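You operate a simulated robot arm through the tools that you are given. There is no shell and no other tool. Be economical: measure what you need, move in short steps, check, and stop when the job is done.

The job below is to be done with a simulated robot arm. You get a single attempt, and the scene is never put back.

## Task
Open the left blue drawer, take the teal label block from the top of the filling bench and leave it in the inside of the left blue drawer and shut the drawer again. Then take the purple-capped strip from the top of the filling bench and put it on the shelf under the filling bench. Then take the orange socket tester and put it on top of the purple box. Keep to this order. Set down upright: label block, orange socket tester.

Only the result counts: the job must be done as asked and must still hold three seconds after the hand-in. Knocking over, shifting, dropping, spilling or breaking anything else fails it.

## Robot
A 7-joint arm with a fingered hand on a trunk, on a base that drives. Base frame: it is fixed to the floor where the robot stands at the start and does not move with it; the origin is under the middle of the robot, x ahead of it, y to its left, z up. Units: mm, degrees, N and s.
With the tool pointing down near the work surface it reaches from about 180 to 700 mm from the robot's upright axis, wherever it stands. Its first joint turns from -166.0 to 166.0 degrees. Places, roughly: inside of the left blue drawer [700, -200, 700]; label block [3500, 2000, 1000]; left blue drawer [700, -200, 700]; orange socket tester [3500, 2000, 1000]; purple box [3250, 1750, 1000]; purple-capped strip [3250, 2000, 1000]; shelf under the filling bench [3400, 2000, 200]. Payload 4 kg.
The TCP is the grasp point between the finger pads, 26 mm short of the fingertips. In the tool frame z runs along the fingers and y along their closing line. The gripper opens to 132 mm. The gripper's body begins 73 mm behind the TCP. The gripper is a hand of 4 fingers: y runs from the thumb to the fingers, the wrist lies at [0, 0, -239] in the tool frame, and closing takes about 1.5 s.
Orientation is that of the tool frame in the base frame, as a unit quaternion [w, x, y, z]. With the fingers straight down and closing along the base's y, the tool's x points along the base's -x, its y along +y and its z along -z.

## Interface
- The arm moves only by the tool nudge_tool. Its argument "motion" is a list of rows, each an object of numbers (a shift or turn left out is 0, a gripper value left out holds the last): "x", "y", "z": the shift along the base's x, y, z in mm; "ax", "ay", "az": the turn, a rotation vector about the base's x, y, z in degrees; "grip": the finger opening in mm, from 0 to 132. In form: [{"x": .., "y": .., "z": .., "ax": .., "ay": .., "az": .., "grip": ..}, ...]. A call has 1 to 10 rows; each row shifts and turns the commanded pose from where the row before left it. A row lasts 0.2 s, in which the tool goes at most 50 mm and 8.6 degrees; a call with a longer step from one row to the next is refused whole, and so is a gripper value outside its range. A pose out of reach is approached as far as the arm can. The call stops where the force on the tool passes 40 N (or 10 N more than at its start, if that is more) or the arm is blocked; 0.2 s more then pass. Each finger travels about 72 mm/s and halts on what it meets, pressing with about 25 N; the grip force reading is that of the motor and also rises with nothing between the fingers. The clock runs only during rows and for 0.2 s after the last one: add rows that do not move to give the fingers time. The reply holds the time, the measured pose of the TCP, the force on the tool along the base axes, the opening and the grip force, in the units named above and with some noise, with the torque about the TCP (base axes, N m) and any sound that the robot's microphone picked up, and new pictures: "pictures" is both (left out), scene, wrist or none.
- Cameras (640 x 400 px; columns grow to the right, rows downward): "scene" is now at [20.8, 130.8, 1388]; the picture's right is [-0.31, -0.95, 0.00], its down [-0.69, 0.23, -0.69] and it looks along [0.66, -0.22, -0.72] (base axes); focal length 256 px, centre (320, 200). "wrist" rides on the gripper at [68, 2, -97] in the tool frame; the picture's right is [-0.03, 1.00, 0.00], its down [-0.82, -0.02, -0.58] and it looks along [-0.58, -0.01, 0.82] (tool axes); focal length 270 px, centre (320, 200). There is no depth. A picture from a camera that has moved, and an enlarged one, comes with that camera's place and axes in the base frame and with its lens. The place of the scene camera against the robot may be out by one fixed shift of up to 12 mm in any direction.
- slide_trunk(by): slides the trunk up (or, below 0, down) by that many mm; the arm and the scene camera ride with it, the base frame stays. It gives what a move gives, with no picture.
- base_move(legs): drives the robot by 1 to 6 legs, each [ahead, turn to the left] in mm and degrees, along the robot's own axes; the way and the turn of a leg run together, so that a leg with both is an arc; at most 1500 mm and 180 degrees a leg. The arm and the cameras ride along, it lands a little off, and it stops where it bumps. It gives what a move gives, and a new picture of the scene camera.
- grasp_type(shape): the hand has 4 fingers and takes this shape, open, in about a second: jaw (thumb against the fingers, like two jaws); tri (thumb and two fingers); tip (a fingertip pinch); poke (one finger out to press); point (the index stretched); flat (the hand flat); cup (the hand cupped); fist (a fist). The gripper value then closes the fingers along that shape, each until it touches; the sizes above hold for jaw. It gives what a move gives, with no picture.
- head_to(pan, tilt): turns the head with the scene camera to pan (to the left, within 155 degrees either way) and tilt (down, from -29 to 69), counted from straight ahead of the robot. It gives what a move gives, and a new picture of the scene camera.
- close_up(camera, box): a new picture of the part [left, top, right, bottom] of that camera's present view, enlarged. No time passes.
- hand_in(): hands the job in; it is judged then, once.

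Go step by step. Nothing tells you exact positions but the pictures and the camera data: compare them with the known pose of the tool, close in by small moves and look again before you grip or let go. The budget is 165 turns and 260 pictures, counting those below and the enlarged ones. Unless the task says otherwise, let go and move clear before handing in, and close with one line.

The tools are called after "Emit:" by a JSON object that holds its "api" and its "payload". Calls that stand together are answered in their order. nudge_tool: Moves the arm, as the interface text tells. Its arguments: {"type":"object","properties":{"motion":{"type":"array"},"pictures":{"type":"string","enum":["both","scene","wrist","none"]}},"required":["motion"]} The other tools are called the same way: slide_trunk (by) slides the trunk up or down; grasp_type (shape) gives the hand a shape; base_move (legs) drives the base; head_to (pan, tilt) turns the head that bears the scene camera; close_up (camera, box) takes an enlarged picture of a part of a camera's view; hand_in () hands the job in.

At the start:

```text
time_s: 0.0
tcp_pos: [481.3, 89.2, 1004.9]
tool_rot: [-0.001, 0.0, 1.0, 0.0]
ft_force: [-0.5, -0.9, -0.1]
wrist_torque: [0.02, 0.03, 0.02]
finger_gap: 132.3
finger_force: 0.1
shape: jaw
trunk travel left (down, up): [-350.0, 240.0]
robot x, y, heading: [-4.9, -0.1, -0.1]
head pan, tilt: [-18.2, 46.2]
```

scene: 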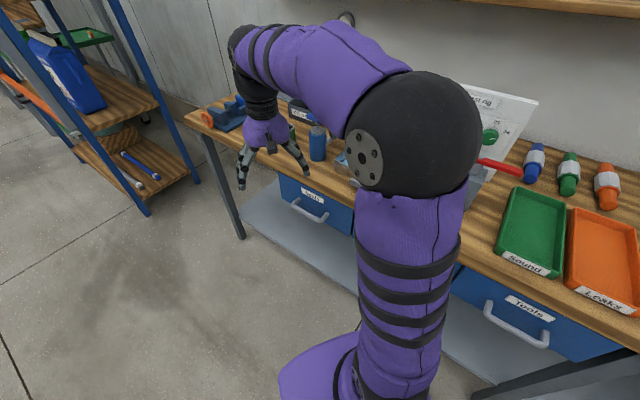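
wrist: 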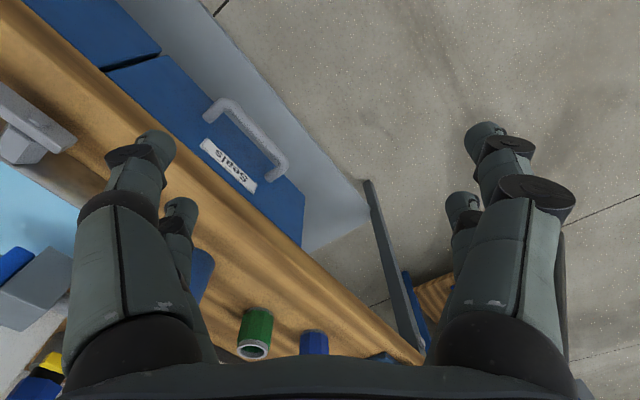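

I see a bench in front with a "Seals" drawer on the left and a "Tools" drawer on the right, with the arm hiding the middle. I'll look around with the head before moving.

Emit:
{"api": "head_to", "payload": {"pan": -35, "tilt": 50}}

Emit:
{"api": "head_to", "payload": {"pan": 30, "tilt": 15}}

```text
time_s: 0.8
tcp_pos: [482.3, 88.3, 1006.5]
tool_rot: [0.0, 0.0, 1.0, 0.0]
ft_force: [0.4, 0.3, -0.2]
wrist_torque: [-0.01, -0.02, 0.0]
finger_gap: 132.0
finger_force: 0.2
shape: jaw
trunk travel left (down, up): [-350.0, 240.0]
robot x, y, heading: [2.5, -1.0, 0.2]
head pan, tilt: [-35.0, 50.0]
camera scene: at [7.6, 111.7, 1382.9], right [-0.57, -0.82, 0.0], down [-0.63, 0.44, -0.64], along [0.53, -0.37, -0.77], focal length 256 px, centre (320, 200)
```

scene: 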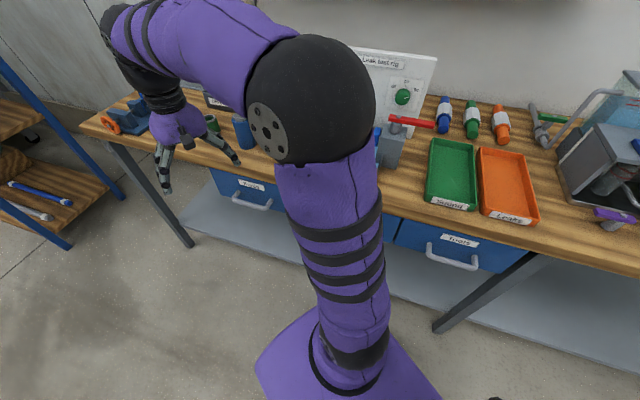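

```text
time_s: 2.2
tcp_pos: [481.2, 87.9, 1004.6]
tool_rot: [0.0, 0.0, 1.0, 0.0]
ft_force: [-0.4, -0.4, 0.5]
wrist_torque: [-0.03, -0.01, -0.01]
finger_gap: 131.7
finger_force: 0.1
shape: jaw
trunk travel left (down, up): [-350.0, 240.0]
robot x, y, heading: [-2.1, -0.6, 0.1]
head pan, tilt: [30.0, 15.0]
camera scene: at [25.4, 202.5, 1436.6], right [0.5, -0.87, 0.0], down [-0.22, -0.13, -0.97], along [0.84, 0.48, -0.26], focal length 256 px, centre (320, 200)
```

scene: 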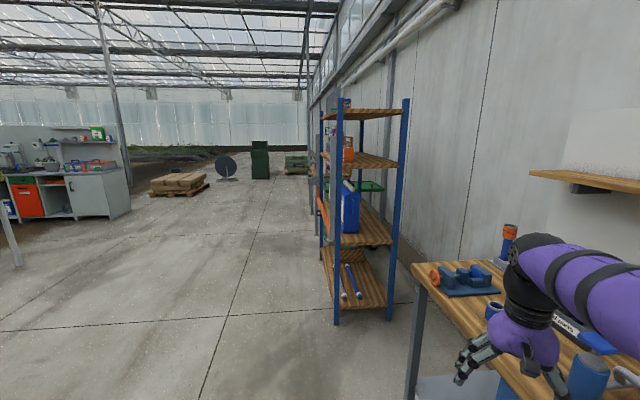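

The Seals drawer is the leftmost, with its handle near (585,-20,700), and the bench runs diagonally. I'll turn away from the bench, back off, and then face the drawer squarely.

Emit:
{"api": "base_move", "payload": {"legs": [[0, 80], [620, 0], [0, -133]]}}

Emit:
{"api": "head_to", "payload": {"pan": 0, "tilt": 35}}

```text
time_s: 6.0
tcp_pos: [51.2, 488.9, 1004.8]
tool_rot: [0.0, -0.599, 0.801, 0.0]
ft_force: [-1.0, 0.3, -0.9]
wrist_torque: [0.04, -0.01, 0.0]
finger_gap: 132.0
finger_force: 0.0
shape: jaw
trunk travel left (down, up): [-350.0, 240.0]
robot x, y, heading: [0.4, 2.0, 70.4]
head pan, tilt: [30.0, 15.0]
stopped in leg 1: the robot was blocked; the commanded pose is now the measured one
camera scene: at [-175.4, 92.6, 1436.6], right [0.98, 0.18, 0.0], down [0.05, -0.25, -0.97], along [-0.18, 0.95, -0.26], focal length 256 px, centre (320, 200)
```

scene: 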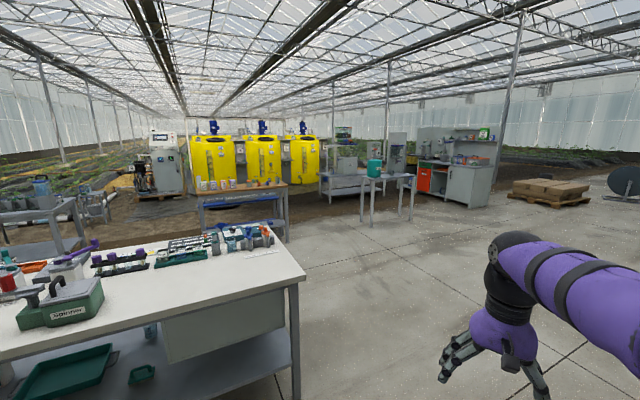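

```text
time_s: 6.9
tcp_pos: [50.1, 489.2, 1003.8]
tool_rot: [0.0, -0.599, 0.801, 0.0]
ft_force: [-0.8, -0.8, -0.2]
wrist_torque: [0.01, 0.02, 0.01]
finger_gap: 132.2
finger_force: 0.0
shape: jaw
trunk travel left (down, up): [-350.0, 240.0]
robot x, y, heading: [-3.4, 1.3, 70.5]
head pan, tilt: [0.0, 35.0]
camera scene: at [-129.1, 83.6, 1404.6], right [0.94, -0.33, 0.0], down [-0.19, -0.54, -0.82], along [0.27, 0.77, -0.57], focal length 256 px, centre (320, 200)
```

scene: 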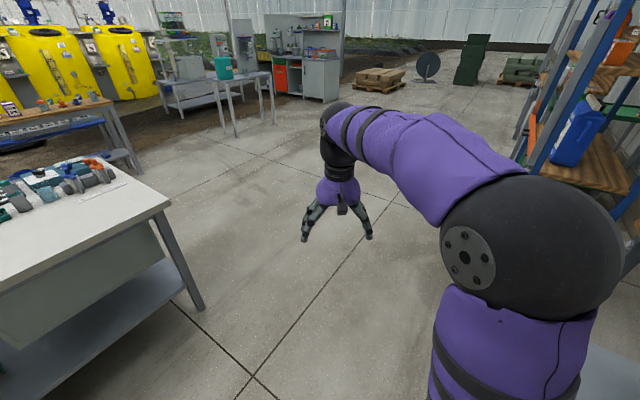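

The turn stopped at 70° because the base touched something, and the way ahead looks free. I'll drive ahead and then turn right to face the drawer.

Emit:
{"api": "base_move", "payload": {"legs": [[680, 0], [0, -125]]}}

Emit:
{"api": "head_to", "payload": {"pan": -8, "tilt": 40}}

```text
time_s: 16.4
tcp_pos: [599.3, 328.3, 1004.6]
tool_rot: [0.0, 0.429, 0.904, 0.0]
ft_force: [0.1, 0.8, -0.5]
wrist_torque: [0.0, -0.01, 0.01]
finger_gap: 131.8
finger_force: 0.0
shape: jaw
trunk travel left (down, up): [-350.0, 240.0]
robot x, y, heading: [221.9, 639.8, -54.0]
head pan, tilt: [0.0, 35.0]
camera scene: at [370.6, 714.9, 1404.6], right [-0.81, -0.59, 0.0], down [-0.34, 0.46, -0.82], along [0.48, -0.66, -0.57], focal length 256 px, centre (320, 200)
```

scene: 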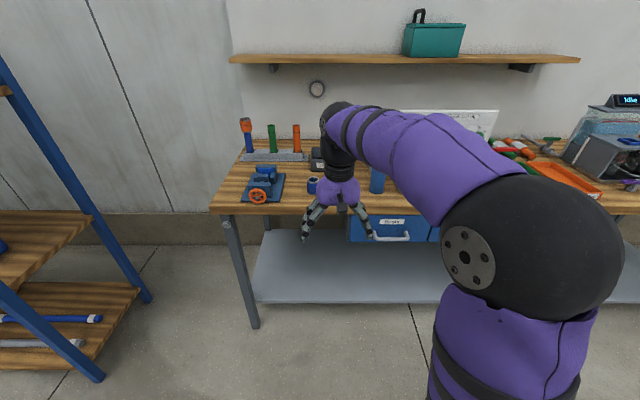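

```text
time_s: 17.1
tcp_pos: [599.1, 328.9, 1005.2]
tool_rot: [0.0, 0.429, 0.903, -0.001]
ft_force: [1.1, -0.2, 0.1]
wrist_torque: [-0.01, 0.02, -0.01]
finger_gap: 132.2
finger_force: 0.1
shape: jaw
trunk travel left (down, up): [-350.0, 240.0]
robot x, y, heading: [224.6, 645.6, -54.0]
head pan, tilt: [-8.0, 40.0]
camera scene: at [358.8, 711.1, 1397.1], right [-0.88, -0.47, 0.0], down [-0.3, 0.57, -0.77], along [0.36, -0.68, -0.64], focal length 256 px, centre (320, 200)
```

scene: 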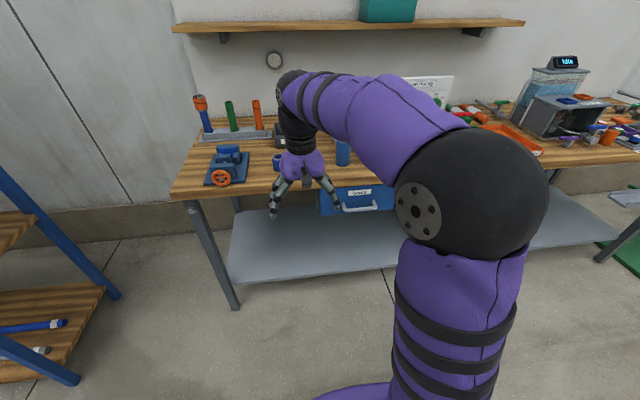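

The bench face is almost perpendicular to my heading of -54°. I'll now point the hand horizontally at the drawer, closing vertically, while lowering it.

Emit:
{"api": "nudge_tool", "payload": {"motion": [{"ax": -1.094, "ay": -6.913, "az": -4.948, "z": -10}, {"ax": -1.094, "ay": -6.913, "az": -4.948, "z": -10}, {"ax": -1.094, "ay": -6.913, "az": -4.948, "z": -10}, {"ax": -1.094, "ay": -6.913, "az": -4.948, "z": -10}, {"ax": -1.094, "ay": -6.913, "az": -4.948, "z": -10}, {"ax": -1.094, "ay": -6.913, "az": -4.948, "z": -10}, {"ax": -1.094, "ay": -6.913, "az": -4.948, "z": -10}], "pictures": "none"}}

Emit:
{"api": "nudge_tool", "payload": {"motion": [{"ax": -1.094, "ay": -6.913, "az": -4.948, "z": -10}, {"ax": -1.094, "ay": -6.913, "az": -4.948, "z": -10}, {"ax": -1.094, "ay": -6.913, "az": -4.948, "z": -10}, {"ax": -1.094, "ay": -6.913, "az": -4.948, "z": -10}, {"ax": -1.094, "ay": -6.913, "az": -4.948, "z": -10}, {"ax": -1.094, "ay": -6.913, "az": -4.948, "z": -10}, {"ax": -1.094, "ay": -6.913, "az": -4.948, "z": -10}, {}, {}]}}

```text
time_s: 18.7
tcp_pos: [599.1, 329.9, 935.0]
tool_rot: [0.392, 0.633, 0.658, 0.115]
ft_force: [-0.2, -0.6, 0.2]
wrist_torque: [0.02, 0.01, 0.03]
finger_gap: 132.3
finger_force: 0.1
shape: jaw
trunk travel left (down, up): [-350.0, 240.0]
robot x, y, heading: [227.8, 648.1, -54.0]
head pan, tilt: [-8.0, 40.0]
```

```text
time_s: 20.7
tcp_pos: [650.1, 292.3, 950.1]
tool_rot: [0.66, 0.675, 0.268, 0.194]
ft_force: [-0.1, 0.1, 1.0]
wrist_torque: [0.0, 0.0, 0.03]
finger_gap: 131.9
finger_force: 0.0
shape: jaw
out of reach, approached as far as the arm can: row 1, 2, 3, 4, 5, 6, 7
trunk travel left (down, up): [-350.0, 240.0]
robot x, y, heading: [225.7, 644.8, -54.1]
head pan, tilt: [-8.0, 40.0]
camera scene: at [358.7, 711.2, 1397.0], right [-0.88, -0.47, 0.0], down [-0.3, 0.57, -0.77], along [0.36, -0.68, -0.64], focal length 256 px, centre (320, 200)
camera wrist: at [644.3, 409.1, 952.0], right [0.08, 0.0, 1.0], down [-1.0, -0.05, 0.08], along [0.05, -1.0, 0.0], focal length 270 px, centre (320, 200)
```

scene: 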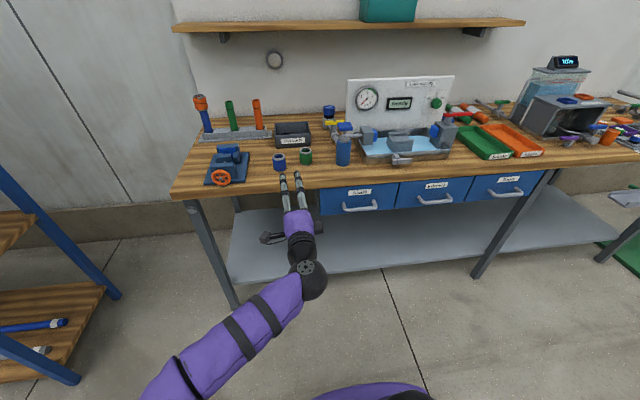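
wrist: 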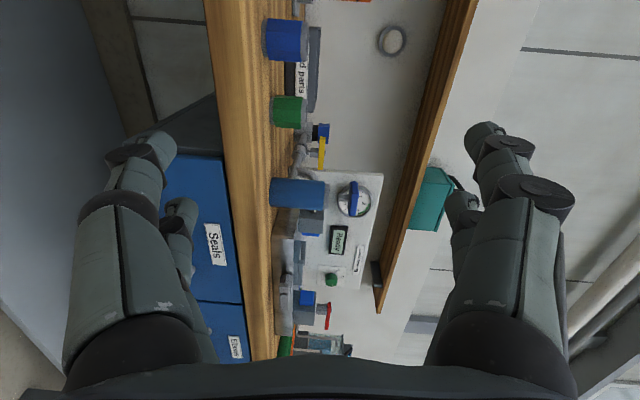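

All three drawers are now visible, and Seals is the left one. I triangulate its handle to about (558,-4,755), and I'll go to a pre-grasp point about 130 mm in front of it.

Emit:
{"api": "nudge_tool", "payload": {"motion": [{"x": -15, "y": -30, "z": -15, "az": -2}, {"x": -15, "y": -30, "z": -15}, {"x": -15, "y": -30, "z": -15}, {"x": -15, "y": -30, "z": -15}, {"x": -15, "y": -30, "z": -15}, {"x": -15, "y": -30, "z": -15}, {"x": -12, "y": -22, "z": -10}, {"x": -12, "y": -22, "z": -10}, {}]}}

```text
time_s: 22.7
tcp_pos: [533.5, 89.9, 949.4]
tool_rot: [0.671, 0.671, 0.254, 0.186]
ft_force: [0.2, -0.6, 0.0]
wrist_torque: [0.04, -0.04, 0.02]
finger_gap: 132.1
finger_force: 0.1
shape: jaw
out of reach, approached as far as the arm can: row 1, 2, 3, 4, 5, 6
trunk travel left (down, up): [-350.0, 240.0]
robot x, y, heading: [222.2, 642.3, -54.1]
head pan, tilt: [-8.0, 40.0]
camera scene: at [358.8, 710.9, 1397.1], right [-0.88, -0.47, 0.0], down [-0.3, 0.57, -0.77], along [0.36, -0.68, -0.64], focal length 256 px, centre (320, 200)
camera wrist: at [531.4, 207.9, 948.6], right [0.07, 0.02, 1.0], down [-1.0, -0.02, 0.07], along [0.02, -1.0, 0.01], focal length 270 px, centre (320, 200)
```

scene: 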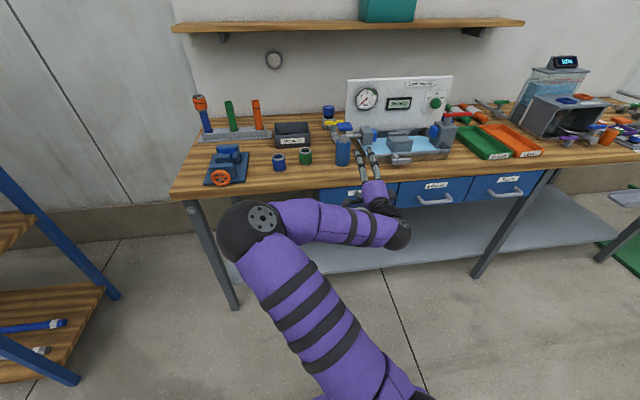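
wrist: 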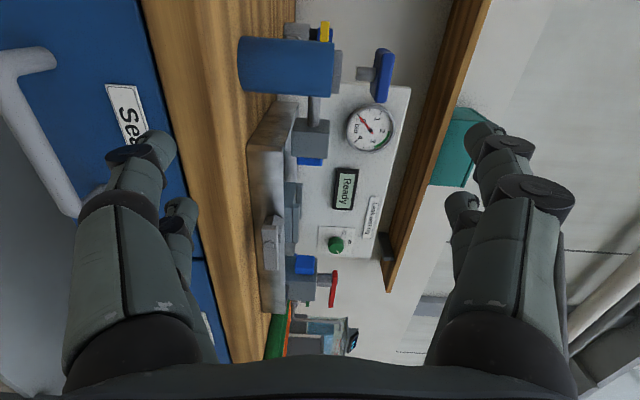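

The arm is lagging behind the commanded pose, so I'll wait a moment and read it again.

Emit:
{"api": "nudge_tool", "payload": {"motion": [{}, {}, {}], "pictures": "none"}}

```text
time_s: 23.5
tcp_pos: [533.8, 91.3, 948.9]
tool_rot: [0.671, 0.671, 0.254, 0.186]
ft_force: [-0.4, -0.9, 0.8]
wrist_torque: [0.03, -0.04, 0.0]
finger_gap: 132.0
finger_force: 0.0
shape: jaw
trunk travel left (down, up): [-350.0, 240.0]
robot x, y, heading: [227.9, 644.7, -54.2]
head pan, tilt: [-8.0, 40.0]
```

The low limit seems to come from the arm geometry, so I'll lower the trunk by 195 mm, which brings the hand to handle height.

Emit:
{"api": "slide_trunk", "payload": {"by": -195}}

Emit:
{"api": "nudge_tool", "payload": {"motion": [{}]}}

```text
time_s: 25.6
tcp_pos: [534.5, 90.0, 753.9]
tool_rot: [0.671, 0.671, 0.254, 0.187]
ft_force: [0.2, 0.7, -0.3]
wrist_torque: [-0.02, -0.01, -0.01]
finger_gap: 132.0
finger_force: 0.0
shape: jaw
trunk travel left (down, up): [-155.0, 435.0]
robot x, y, heading: [228.4, 643.8, -54.1]
head pan, tilt: [-8.0, 40.0]
```

```text
time_s: 26.1
tcp_pos: [533.3, 91.1, 754.6]
tool_rot: [0.671, 0.671, 0.254, 0.187]
ft_force: [0.1, 0.2, 0.1]
wrist_torque: [0.02, -0.01, -0.01]
finger_gap: 132.0
finger_force: 0.0
shape: jaw
trunk travel left (down, up): [-155.0, 435.0]
robot x, y, heading: [226.5, 644.9, -53.8]
head pan, tilt: [-8.0, 40.0]
camera scene: at [358.8, 711.0, 1202.1], right [-0.88, -0.47, 0.0], down [-0.3, 0.57, -0.77], along [0.36, -0.68, -0.64], focal length 256 px, centre (320, 200)
camera wrist: at [531.4, 208.1, 753.7], right [0.07, 0.01, 1.0], down [-1.0, -0.02, 0.07], along [0.02, -1.0, 0.01], focal length 270 px, centre (320, 200)
```

scene: 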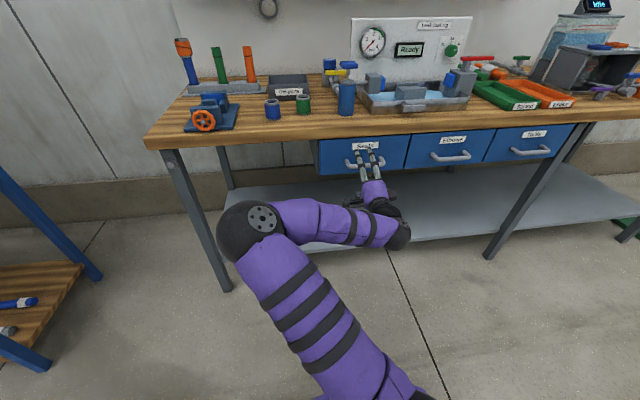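
wrist: 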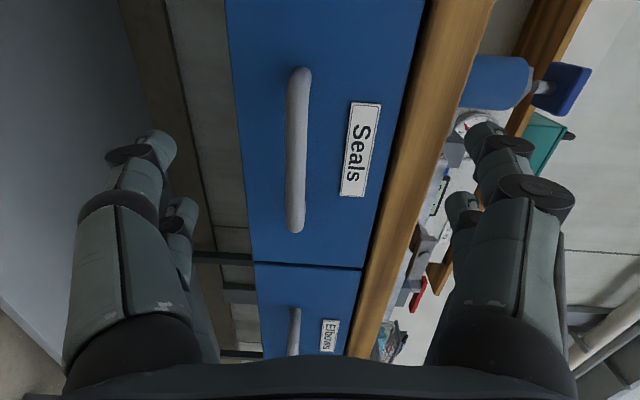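

The handle is clearly visible at about (560,-2,736), and the bench normal comes out at -55.8°. I'll centre on the handle and go in part of the way.

Emit:
{"api": "nudge_tool", "payload": {"motion": [{"x": -14, "y": -9, "z": -9, "az": -2}, {"x": -13, "y": -9, "z": -9}, {"x": 10, "y": -15}, {"x": 10, "y": -15}, {"x": 10, "y": -15}, {}]}}

```text
time_s: 27.4
tcp_pos: [536.4, 27.0, 736.6]
tool_rot: [0.674, 0.675, 0.242, 0.175]
ft_force: [-0.4, 0.2, -0.4]
wrist_torque: [0.01, 0.0, -0.02]
finger_gap: 132.2
finger_force: 0.1
shape: jaw
trunk travel left (down, up): [-155.0, 435.0]
robot x, y, heading: [220.4, 640.3, -53.9]
head pan, tilt: [-8.0, 40.0]
camera scene: at [358.3, 711.6, 1202.0], right [-0.88, -0.47, 0.0], down [-0.3, 0.57, -0.77], along [0.36, -0.68, -0.64], focal length 256 px, centre (320, 200)
camera wrist: at [538.6, 144.6, 736.0], right [0.07, 0.01, 1.0], down [-1.0, 0.02, 0.07], along [-0.02, -1.0, 0.01], focal length 270 px, centre (320, 200)
```

scene: 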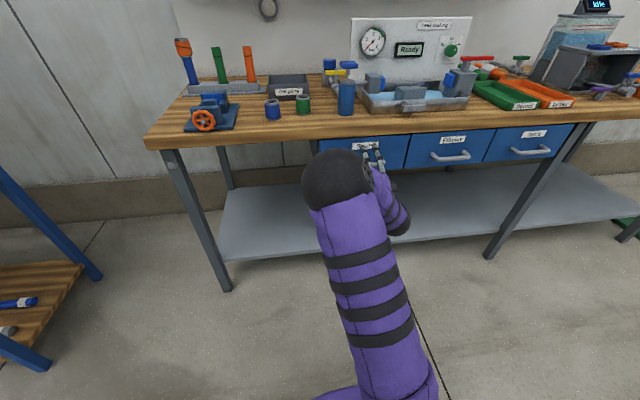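
wrist: 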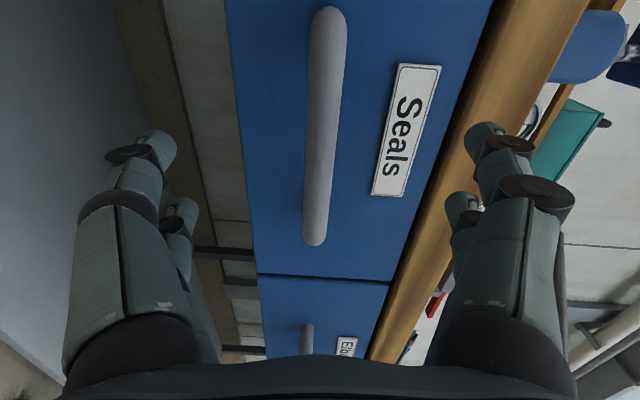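

The bar is centred between the fingers and about 37 mm ahead of the TCP. I'll advance 30 mm.

Emit:
{"api": "nudge_tool", "payload": {"motion": [{"x": 8.5, "y": -12.5}, {"x": 8.5, "y": -12.5}, {}], "pictures": "wrist"}}

```text
time_s: 28.2
tcp_pos: [551.9, 8.9, 736.7]
tool_rot: [0.673, 0.676, 0.243, 0.176]
ft_force: [-0.5, 0.7, -1.3]
wrist_torque: [-0.02, 0.01, 0.02]
finger_gap: 132.0
finger_force: 0.1
shape: jaw
out of reach, approached as far as the arm can: row 2
trunk travel left (down, up): [-155.0, 435.0]
robot x, y, heading: [225.6, 643.7, -54.1]
head pan, tilt: [-8.0, 40.0]
camera wrist: at [551.9, 126.0, 736.4], right [0.07, 0.01, 1.0], down [-1.0, 0.01, 0.07], along [-0.01, -1.0, 0.01], focal length 270 px, centre (320, 200)
```

wrist: 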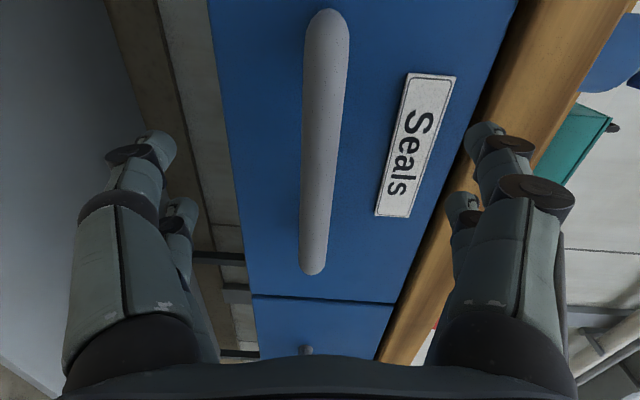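

The arm is at its reach limit, about 16 mm short of the bar. I'll drive the base 22 mm forward instead.

Emit:
{"api": "base_move", "payload": {"legs": [[22, 0]]}}

Emit:
{"api": "nudge_tool", "payload": {"motion": [{}], "pictures": "wrist"}}

```text
time_s: 29.1
tcp_pos: [563.3, -8.6, 736.7]
tool_rot: [0.674, 0.675, 0.243, 0.176]
ft_force: [0.4, 0.7, -0.3]
wrist_torque: [-0.02, 0.01, 0.01]
finger_gap: 131.5
finger_force: 0.0
shape: jaw
trunk travel left (down, up): [-155.0, 435.0]
robot x, y, heading: [242.5, 630.2, -54.2]
head pan, tilt: [-8.0, 40.0]
camera scene: at [371.5, 693.4, 1202.1], right [-0.88, -0.47, 0.0], down [-0.3, 0.57, -0.77], along [0.36, -0.68, -0.64], focal length 256 px, centre (320, 200)
```

scene: 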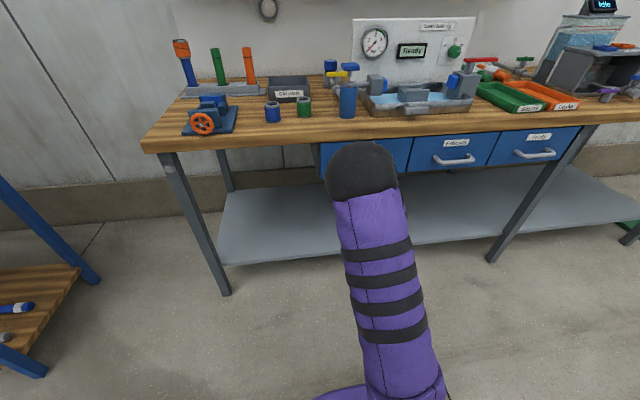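

```text
time_s: 29.4
tcp_pos: [562.8, -9.3, 737.1]
tool_rot: [0.674, 0.675, 0.243, 0.175]
ft_force: [0.2, 0.1, 0.2]
wrist_torque: [0.0, 0.02, -0.01]
finger_gap: 132.1
finger_force: 0.1
shape: jaw
trunk travel left (down, up): [-155.0, 435.0]
robot x, y, heading: [240.0, 627.8, -54.0]
head pan, tilt: [-8.0, 40.0]
camera wrist: at [564.0, 108.1, 736.6], right [0.07, 0.01, 1.0], down [-1.0, 0.01, 0.07], along [-0.01, -1.0, 0.01], focal length 270 px, centre (320, 200)
```

wrist: 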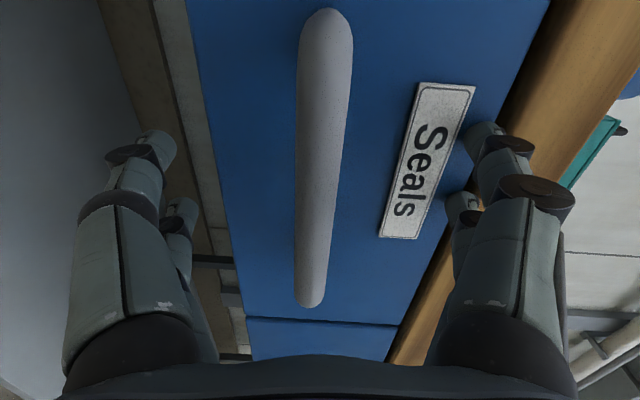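

By triangulation the bar sits at or just behind the TCP, so I'll close the fingers on it.

Emit:
{"api": "nudge_tool", "payload": {"motion": [{"grip": 0}, {}, {}, {}, {}, {}, {}, {}], "pictures": "wrist"}}

```text
time_s: 31.2
tcp_pos: [562.9, -9.0, 734.8]
tool_rot: [0.673, 0.676, 0.243, 0.175]
ft_force: [-1.3, 0.2, -11.4]
wrist_torque: [-0.22, 0.12, -0.26]
finger_gap: 0.2
finger_force: 25.3
shape: jaw
trunk travel left (down, up): [-155.0, 435.0]
robot x, y, heading: [241.8, 628.4, -53.9]
head pan, tilt: [-8.0, 40.0]
camera wrist: at [564.1, 107.9, 734.9], right [0.07, 0.01, 1.0], down [-1.0, 0.01, 0.07], along [-0.01, -1.0, 0.01], focal length 270 px, centre (320, 200)
```

wrist: 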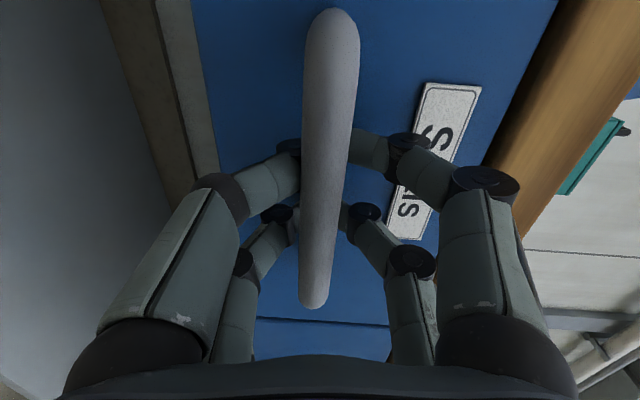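

The fingers have closed behind the bar and hook it, so I'll pull the drawer open by driving backwards.

Emit:
{"api": "base_move", "payload": {"legs": [[-120, 0], [-100, 0]]}}

Emit:
{"api": "nudge_tool", "payload": {"motion": [{}], "pictures": "wrist"}}

```text
time_s: 33.2
tcp_pos: [433.0, 168.0, 734.2]
tool_rot: [0.673, 0.676, 0.244, 0.175]
ft_force: [-0.2, -1.0, -16.4]
wrist_torque: [-0.2, 0.14, -0.26]
finger_gap: 0.1
finger_force: 25.2
shape: jaw
trunk travel left (down, up): [-155.0, 435.0]
robot x, y, heading: [110.2, 811.8, -54.1]
head pan, tilt: [-8.0, 40.0]
camera scene: at [241.9, 871.4, 1202.0], right [-0.88, -0.47, 0.0], down [-0.3, 0.57, -0.77], along [0.36, -0.68, -0.64], focal length 256 px, centre (320, 200)
```

scene: 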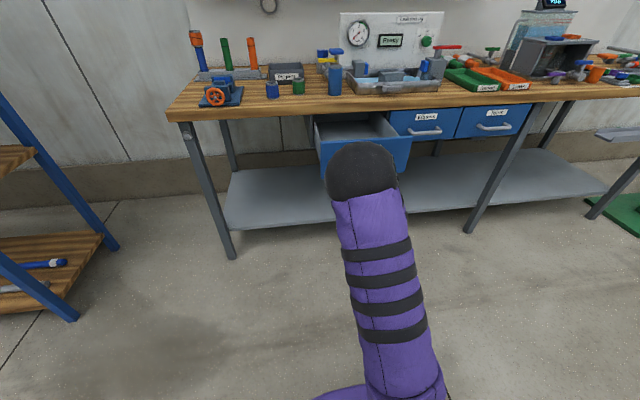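

```text
time_s: 33.6
tcp_pos: [432.2, 168.7, 735.1]
tool_rot: [0.672, 0.676, 0.245, 0.175]
ft_force: [-0.3, 0.2, -8.2]
wrist_torque: [-0.15, 0.03, -0.24]
finger_gap: 0.0
finger_force: 24.6
shape: jaw
trunk travel left (down, up): [-155.0, 435.0]
robot x, y, heading: [105.9, 808.0, -54.0]
head pan, tilt: [-8.0, 40.0]
camera wrist: at [433.7, 287.3, 734.8], right [0.07, 0.01, 1.0], down [-1.0, 0.01, 0.07], along [-0.01, -1.0, 0.01], focal length 270 px, centre (320, 200)
```

wrist: 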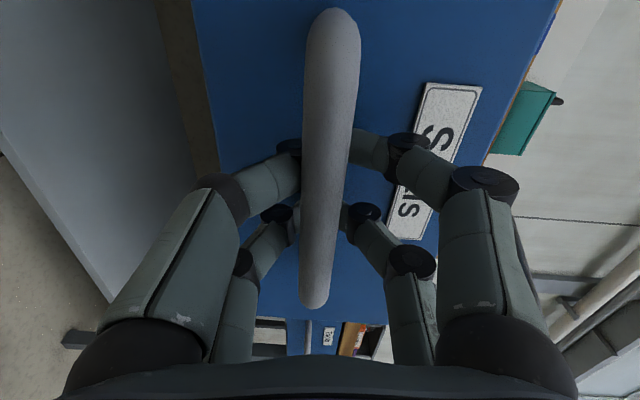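

The drawer is open about 220 mm. I'll release the handle and back the hand away.

Emit:
{"api": "nudge_tool", "payload": {"motion": [{"grip": 132}, {}, {}, {}, {}, {}, {}, {}], "pictures": "wrist"}}

Emit:
{"api": "base_move", "payload": {"legs": [[-250, 0]]}}

```text
time_s: 35.5
tcp_pos: [432.1, 169.0, 736.9]
tool_rot: [0.674, 0.675, 0.244, 0.175]
ft_force: [-0.1, 1.0, -0.3]
wrist_torque: [-0.04, -0.03, 0.01]
finger_gap: 131.9
finger_force: 0.0
shape: jaw
trunk travel left (down, up): [-155.0, 435.0]
robot x, y, heading: [111.5, 807.9, -54.0]
head pan, tilt: [-8.0, 40.0]
camera wrist: at [433.7, 287.4, 736.2], right [0.07, 0.01, 1.0], down [-1.0, 0.01, 0.07], along [-0.01, -1.0, 0.01], focal length 270 px, centre (320, 200)
```

wrist: 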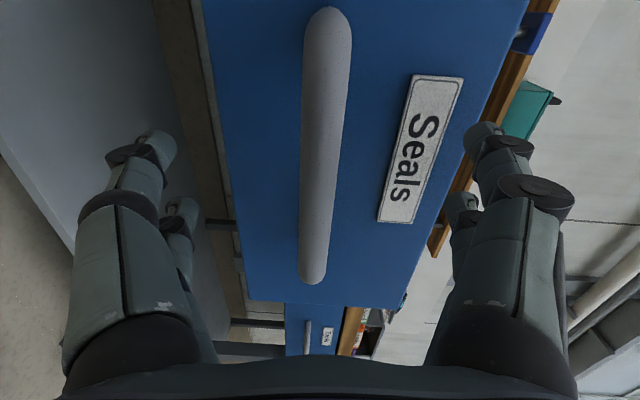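

```text
time_s: 37.3
tcp_pos: [283.9, 370.9, 737.2]
tool_rot: [0.674, 0.676, 0.242, 0.175]
ft_force: [-0.1, 0.2, -0.5]
wrist_torque: [0.02, 0.02, 0.01]
finger_gap: 132.0
finger_force: 0.1
shape: jaw
trunk travel left (down, up): [-155.0, 435.0]
robot x, y, heading: [-35.3, 1011.3, -54.2]
head pan, tilt: [-8.0, 40.0]
camera scene: at [95.4, 1074.3, 1202.0], right [-0.89, -0.46, 0.0], down [-0.3, 0.57, -0.77], along [0.36, -0.68, -0.64], focal length 256 px, centre (320, 200)
```

scene: 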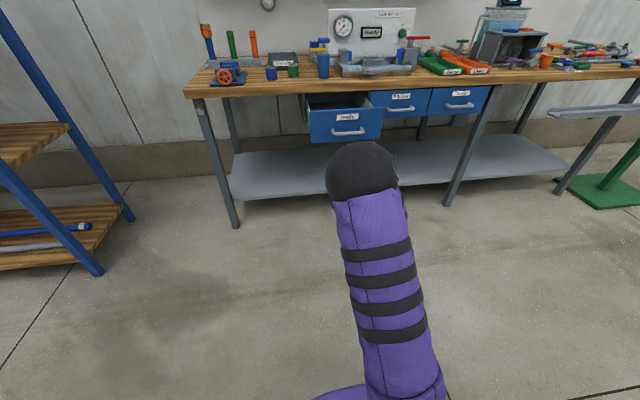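

The drawer stays open. I'll raise the trunk and look towards the filling bench.

Emit:
{"api": "slide_trunk", "payload": {"by": 245}}

Emit:
{"api": "head_to", "payload": {"pan": 70, "tilt": 12}}

```text
time_s: 39.8
tcp_pos: [282.7, 371.5, 980.3]
tool_rot: [0.674, 0.676, 0.242, 0.174]
ft_force: [-0.1, -0.5, 0.4]
wrist_torque: [0.01, -0.01, -0.03]
finger_gap: 132.0
finger_force: 0.0
shape: jaw
trunk travel left (down, up): [-400.0, 190.0]
robot x, y, heading: [-38.1, 1009.8, -54.2]
head pan, tilt: [-8.0, 40.0]
```

```text
time_s: 41.3
tcp_pos: [283.1, 369.7, 980.7]
tool_rot: [0.673, 0.677, 0.242, 0.174]
ft_force: [-0.4, -0.6, 0.6]
wrist_torque: [-0.02, -0.01, -0.04]
finger_gap: 132.0
finger_force: 0.0
shape: jaw
trunk travel left (down, up): [-400.0, 190.0]
robot x, y, heading: [-36.2, 1009.9, -54.3]
head pan, tilt: [70.0, 12.0]
camera scene: at [145.7, 1174.7, 1491.5], right [0.27, -0.96, 0.0], down [-0.2, -0.06, -0.98], along [0.94, 0.26, -0.21], focal length 256 px, centre (320, 200)
```

scene: 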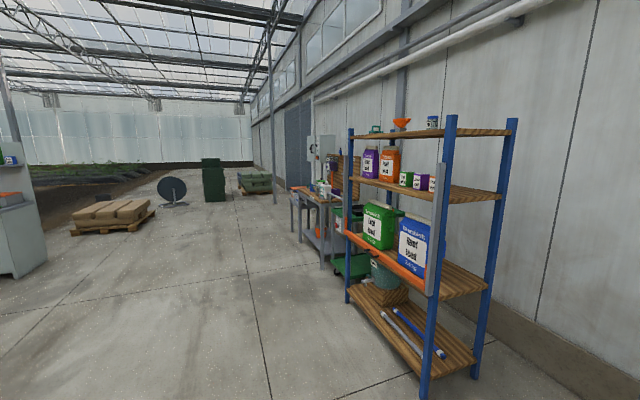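

The filling bench stands along the wall beyond the rack. I'll turn the hand back to pointing down and fold it in before driving.

Emit:
{"api": "nudge_tool", "payload": {"motion": [{"az": 4, "y": 10}, {"ax": 1.094, "ay": 6.913, "az": 4.948, "x": 2.4, "y": 21, "z": 3}, {"ax": 1.094, "ay": 6.913, "az": 4.948, "x": 2.4, "y": 21, "z": 3}, {"ax": 1.094, "ay": 6.913, "az": 4.948, "x": 2.4, "y": 21, "z": 3}, {"ax": 1.094, "ay": 6.913, "az": 4.948, "x": 2.4, "y": 21, "z": 3}, {"ax": 1.094, "ay": 6.913, "az": 4.948, "x": 2.4, "y": 21, "z": 3}, {"ax": 1.094, "ay": 6.913, "az": 4.948, "x": 2.4, "y": 21, "z": 3}, {"ax": 1.094, "ay": 6.913, "az": 4.948, "x": 2.4, "y": 21, "z": 3}], "pictures": "none"}}

Emit:
{"api": "nudge_tool", "payload": {"motion": [{"ax": 1.094, "ay": 6.913, "az": 4.948, "x": 2.4, "y": 21, "z": 3}, {"ax": 1.094, "ay": 6.913, "az": 4.948, "x": 2.4, "y": 21, "z": 3}, {"ax": 1.094, "ay": 6.913, "az": 4.948, "x": 2.4, "y": 21, "z": 3}, {"ax": 1.094, "ay": 6.913, "az": 4.948, "x": 2.4, "y": 21, "z": 3}, {"ax": 1.094, "ay": 6.913, "az": 4.948, "x": 2.4, "y": 21, "z": 3}, {"ax": 1.094, "ay": 6.913, "az": 4.948, "x": 2.4, "y": 21, "z": 3}, {"ax": 1.094, "ay": 6.913, "az": 4.948, "x": 2.4, "y": 21, "z": 3}, {}, {}], "pictures": "none"}}

```text
time_s: 43.1
tcp_pos: [300.3, 528.1, 1003.6]
tool_rot: [0.371, 0.623, 0.679, 0.112]
ft_force: [1.1, 0.2, 0.8]
wrist_torque: [-0.02, 0.0, 0.0]
finger_gap: 131.8
finger_force: 0.1
shape: jaw
trunk travel left (down, up): [-400.0, 190.0]
robot x, y, heading: [-34.8, 1009.6, -54.4]
head pan, tilt: [70.0, 12.0]
```

```text
time_s: 45.1
tcp_pos: [317.8, 674.3, 1023.9]
tool_rot: [-0.024, 0.413, 0.911, -0.005]
ft_force: [0.3, 0.4, -0.2]
wrist_torque: [0.04, 0.04, 0.0]
finger_gap: 131.9
finger_force: 0.0
shape: jaw
trunk travel left (down, up): [-400.0, 190.0]
robot x, y, heading: [-36.7, 1008.0, -54.5]
head pan, tilt: [70.0, 12.0]
```

The arm is folded with the tool down. Now I'll drive to the filling bench along open floor.

Emit:
{"api": "base_move", "payload": {"legs": [[0, 86.7], [1500, 0], [1400, 0], [400, 0], [0, -88]]}}

Emit:
{"api": "head_to", "payload": {"pan": -10, "tilt": 30}}

```text
time_s: 69.5
tcp_pos: [3153.2, 2367.1, 1023.2]
tool_rot: [-0.024, 0.431, 0.902, -0.003]
ft_force: [-0.3, -0.2, -0.4]
wrist_torque: [-0.03, -0.01, -0.01]
finger_gap: 131.9
finger_force: 0.1
shape: jaw
trunk travel left (down, up): [-400.0, 190.0]
robot x, y, heading: [2808.7, 2714.7, -56.7]
head pan, tilt: [70.0, 12.0]
camera scene: at [3001.7, 2873.9, 1491.5], right [0.23, -0.97, 0.0], down [-0.2, -0.05, -0.98], along [0.95, 0.23, -0.21], focal length 256 px, centre (320, 200)
```

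scene: 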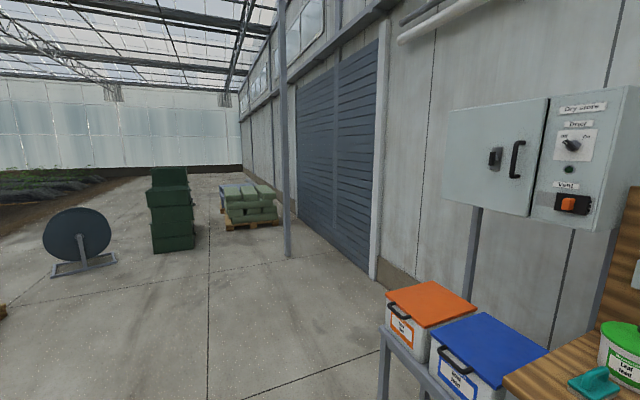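

```text
time_s: 71.0
tcp_pos: [3152.5, 2366.4, 1022.8]
tool_rot: [-0.024, 0.431, 0.902, -0.003]
ft_force: [0.0, 0.0, -0.3]
wrist_torque: [-0.01, 0.0, -0.01]
finger_gap: 131.7
finger_force: 0.1
shape: jaw
trunk travel left (down, up): [-400.0, 190.0]
robot x, y, heading: [2807.1, 2716.9, -56.9]
head pan, tilt: [-10.0, 30.0]
camera scene: at [2946.8, 2769.4, 1462.4], right [-0.92, -0.4, 0.0], down [-0.2, 0.46, -0.87], along [0.34, -0.8, -0.5], focal length 256 px, centre (320, 200)
```

scene: 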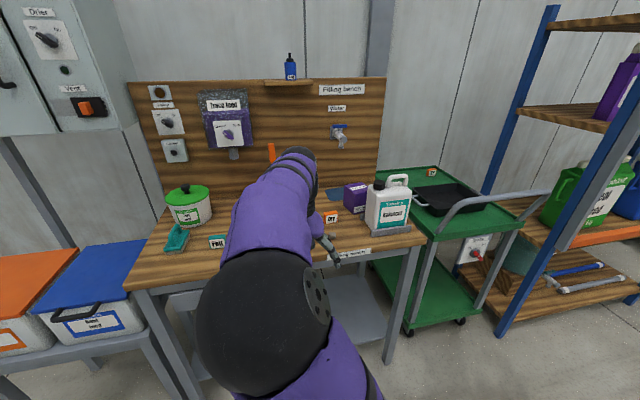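

I'm at the filling bench. I'll take close-ups to identify the objects.

Emit:
{"api": "close_up", "payload": {"camera": "scene", "box": [130, 160, 290, 290]}}

Emit:
{"api": "close_up", "payload": {"camera": "scene", "box": [290, 160, 450, 290]}}

Emit:
{"api": "nudge_tool", "payload": {"motion": [{}], "pictures": "wrist"}}

```text
3.08 times, centred on (210, 225) of scene
camera zoom: at [2946.8, 2769.4, 1462.4], right [-0.92, -0.4, 0.0], down [-0.2, 0.46, -0.87], along [0.34, -0.8, -0.5], focal length 786 px, centre (658, 123)
```

zoom: 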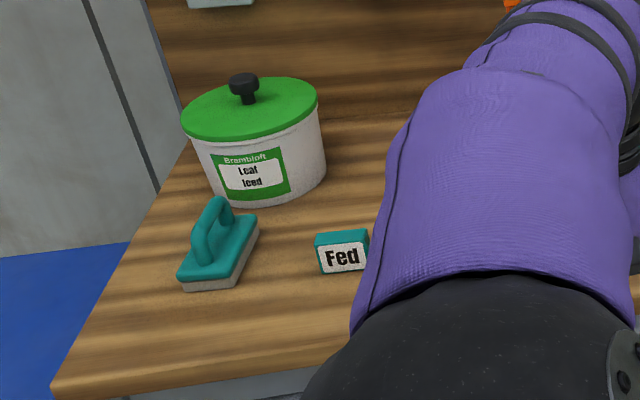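

```text
3.08 times, centred on (370, 225) of scene
camera zoom: at [2946.8, 2769.4, 1462.4], right [-0.92, -0.4, 0.0], down [-0.2, 0.46, -0.87], along [0.34, -0.8, -0.5], focal length 786 px, centre (166, 123)
```

zoom: 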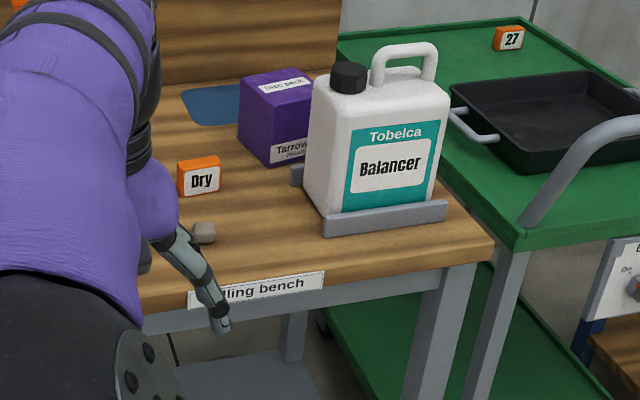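

```text
time_s: 71.5
tcp_pos: [3152.9, 2366.3, 1023.9]
tool_rot: [-0.023, 0.431, 0.902, -0.003]
ft_force: [0.1, -0.4, 0.7]
wrist_torque: [0.0, 0.0, -0.01]
finger_gap: 131.9
finger_force: 0.1
shape: jaw
trunk travel left (down, up): [-400.0, 190.0]
robot x, y, heading: [2814.2, 2715.0, -56.9]
head pan, tilt: [-10.0, 30.0]
camera wrist: at [3115.4, 2418.4, 1124.3], right [0.79, 0.61, -0.03], down [0.52, -0.66, 0.55], along [0.31, -0.45, -0.84], focal length 270 px, centre (320, 200)
```

wrist: 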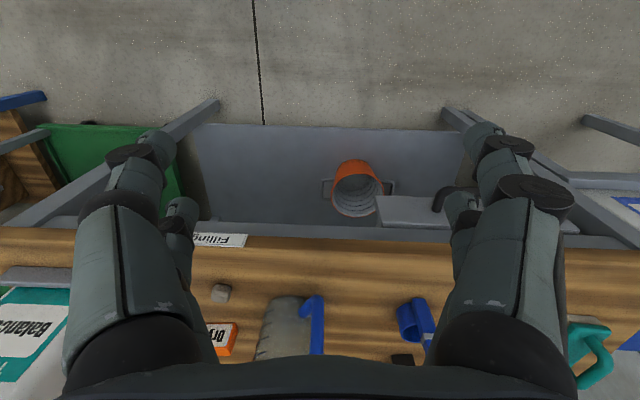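

The teal label block reads "Fed". I'll swing the arm back and to the left to uncover the middle of the bench.

Emit:
{"api": "nudge_tool", "payload": {"motion": [{"x": -25, "y": 38}, {"x": -25, "y": 38}, {"x": -25, "y": 38}, {"x": 40, "y": 26}, {"x": 40, "y": 26}, {"x": 40, "y": 26}, {"x": 40, "y": 26}, {"x": 40, "y": 26}, {"x": 40, "y": 26}, {"x": 40, "y": 26}], "pictures": "scene"}}

```text
time_s: 73.7
tcp_pos: [3356.8, 2661.7, 1021.7]
tool_rot: [-0.024, 0.431, 0.902, -0.004]
ft_force: [-0.2, -0.9, 0.1]
wrist_torque: [0.01, 0.03, -0.01]
finger_gap: 131.9
finger_force: 0.1
shape: jaw
trunk travel left (down, up): [-400.0, 190.0]
robot x, y, heading: [2813.1, 2714.7, -57.0]
head pan, tilt: [-10.0, 30.0]
camera scene: at [2946.6, 2769.3, 1462.4], right [-0.92, -0.4, 0.0], down [-0.2, 0.46, -0.87], along [0.34, -0.8, -0.5], focal length 256 px, centre (320, 200)
```

scene: 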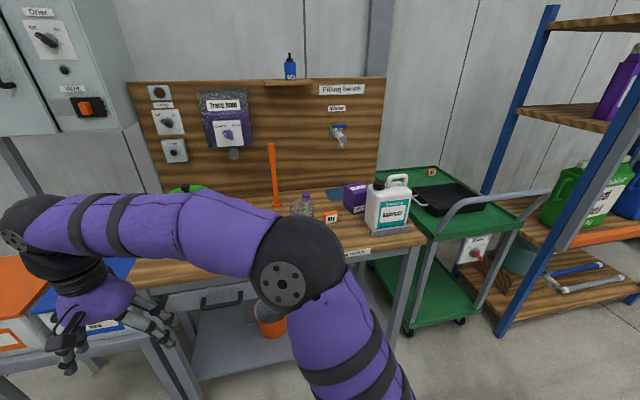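

The arm still hides things. I'll raise the trunk and survey the bench with the wrist camera from above its front edge.

Emit:
{"api": "slide_trunk", "payload": {"by": 185}}

Emit:
{"api": "nudge_tool", "payload": {"motion": [{"x": -40, "y": -26, "z": 10}, {"x": -40, "y": -26, "z": 10}, {"x": -40, "y": -26, "z": 10}, {"x": -20, "y": -40}, {"y": -48}, {"y": -45}], "pictures": "both"}}

```text
time_s: 75.7
tcp_pos: [3357.2, 2661.2, 1208.7]
tool_rot: [-0.023, 0.431, 0.902, -0.003]
ft_force: [-0.5, -0.8, 0.5]
wrist_torque: [-0.02, 0.0, 0.01]
finger_gap: 132.0
finger_force: 0.0
shape: jaw
trunk travel left (down, up): [-585.0, 5.0]
robot x, y, heading: [2808.7, 2716.3, -57.1]
head pan, tilt: [-10.0, 30.0]
```

```text
time_s: 77.1
tcp_pos: [3216.3, 2446.8, 1239.0]
tool_rot: [-0.024, 0.431, 0.902, -0.003]
ft_force: [0.3, 0.4, 0.1]
wrist_torque: [0.02, -0.02, 0.0]
finger_gap: 132.1
finger_force: 0.2
shape: jaw
trunk travel left (down, up): [-585.0, 5.0]
robot x, y, heading: [2812.2, 2714.3, -56.6]
head pan, tilt: [-10.0, 30.0]
camera scene: at [2947.0, 2768.7, 1647.3], right [-0.92, -0.4, 0.0], down [-0.2, 0.46, -0.87], along [0.34, -0.79, -0.5], focal length 256 px, centre (320, 200)
camera wrist: at [3179.3, 2499.4, 1339.1], right [0.79, 0.61, -0.03], down [0.52, -0.66, 0.54], along [0.31, -0.45, -0.84], focal length 270 px, centre (320, 200)
```

scene: 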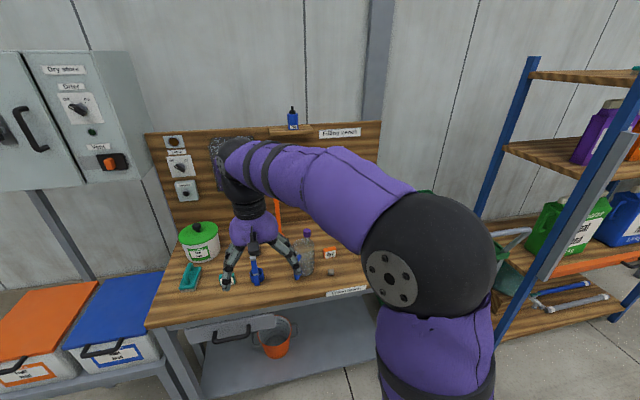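
wrist: 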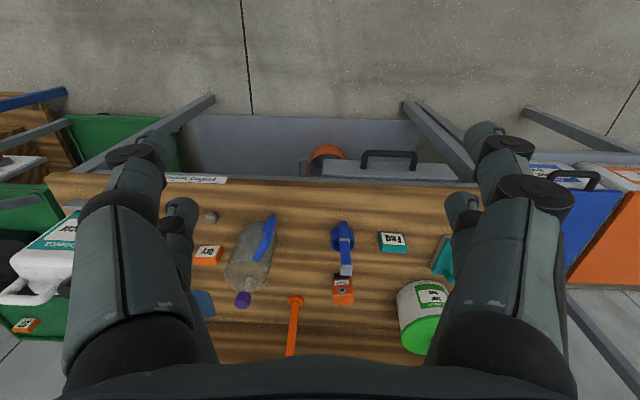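

Emit:
{"api": "close_up", "payload": {"camera": "wrist", "box": [180, 190, 460, 365]}}

Emit:
{"api": "close_up", "payload": {"camera": "scene", "box": [150, 190, 390, 340]}}

```text
2.29 times, centred on (320, 278) of wrist
camera zoom: at [3179.3, 2499.4, 1339.1], right [0.79, 0.61, -0.03], down [0.52, -0.66, 0.54], along [0.31, -0.45, -0.84], focal length 618 px, centre (320, 23)
```

zoom: 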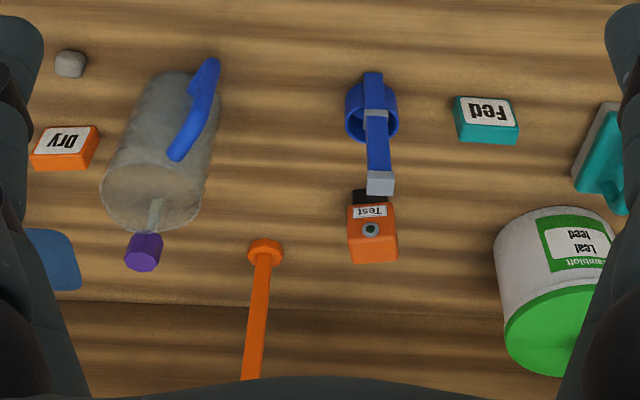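

```text
2.67 times, centred on (270, 265) of scene
camera zoom: at [2947.0, 2768.7, 1647.3], right [-0.92, -0.4, 0.0], down [-0.2, 0.46, -0.87], along [0.34, -0.79, -0.5], focal length 681 px, centre (453, 27)
```

zoom: 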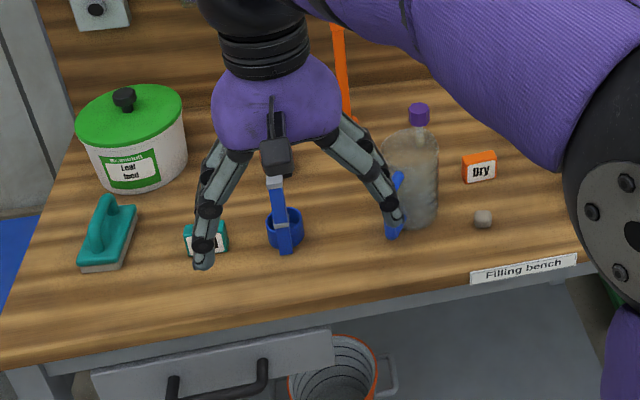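

The orange "Test" cube is the socket tester. I need to identify the purple-capped strip near the bottle, so I'll move the hand aside and look from the scene camera.

Emit:
{"api": "nudge_tool", "payload": {"motion": [{"x": 40, "y": 28}, {"x": 40, "y": 28}, {"x": 40, "y": 28}, {"x": 20, "y": 20}], "pictures": "none"}}

Emit:
{"api": "close_up", "payload": {"camera": "scene", "box": [220, 200, 380, 300]}}

Emit:
{"api": "close_up", "payload": {"camera": "wrist", "box": [180, 190, 460, 365]}}

```text
time_s: 78.1
tcp_pos: [3356.6, 2555.5, 1239.0]
tool_rot: [-0.024, 0.432, 0.902, -0.003]
ft_force: [-0.1, 0.5, 0.2]
wrist_torque: [-0.05, 0.0, 0.01]
finger_gap: 132.0
finger_force: 0.1
shape: jaw
trunk travel left (down, up): [-585.0, 5.0]
robot x, y, heading: [2811.1, 2712.8, -56.8]
head pan, tilt: [-10.0, 30.0]
```

```text
4.00 times, centred on (300, 250) of scene
camera zoom: at [2947.4, 2769.5, 1647.3], right [-0.92, -0.4, 0.0], down [-0.2, 0.46, -0.87], along [0.34, -0.8, -0.5], focal length 1022 px, centre (400, 0)
```

zoom: 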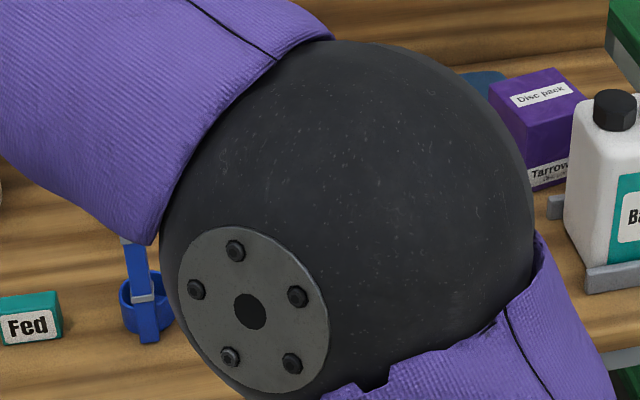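

```text
2.29 times, centred on (320, 278) of wrist
camera zoom: at [3319.3, 2607.1, 1337.9], right [0.79, 0.61, -0.03], down [0.52, -0.66, 0.55], along [0.31, -0.45, -0.84], focal length 618 px, centre (320, 23)
```

zoom: 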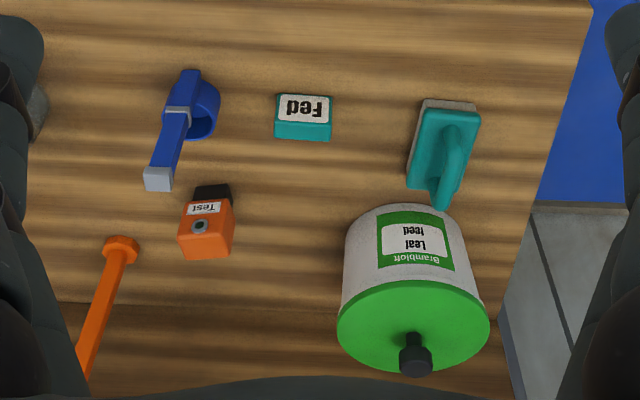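

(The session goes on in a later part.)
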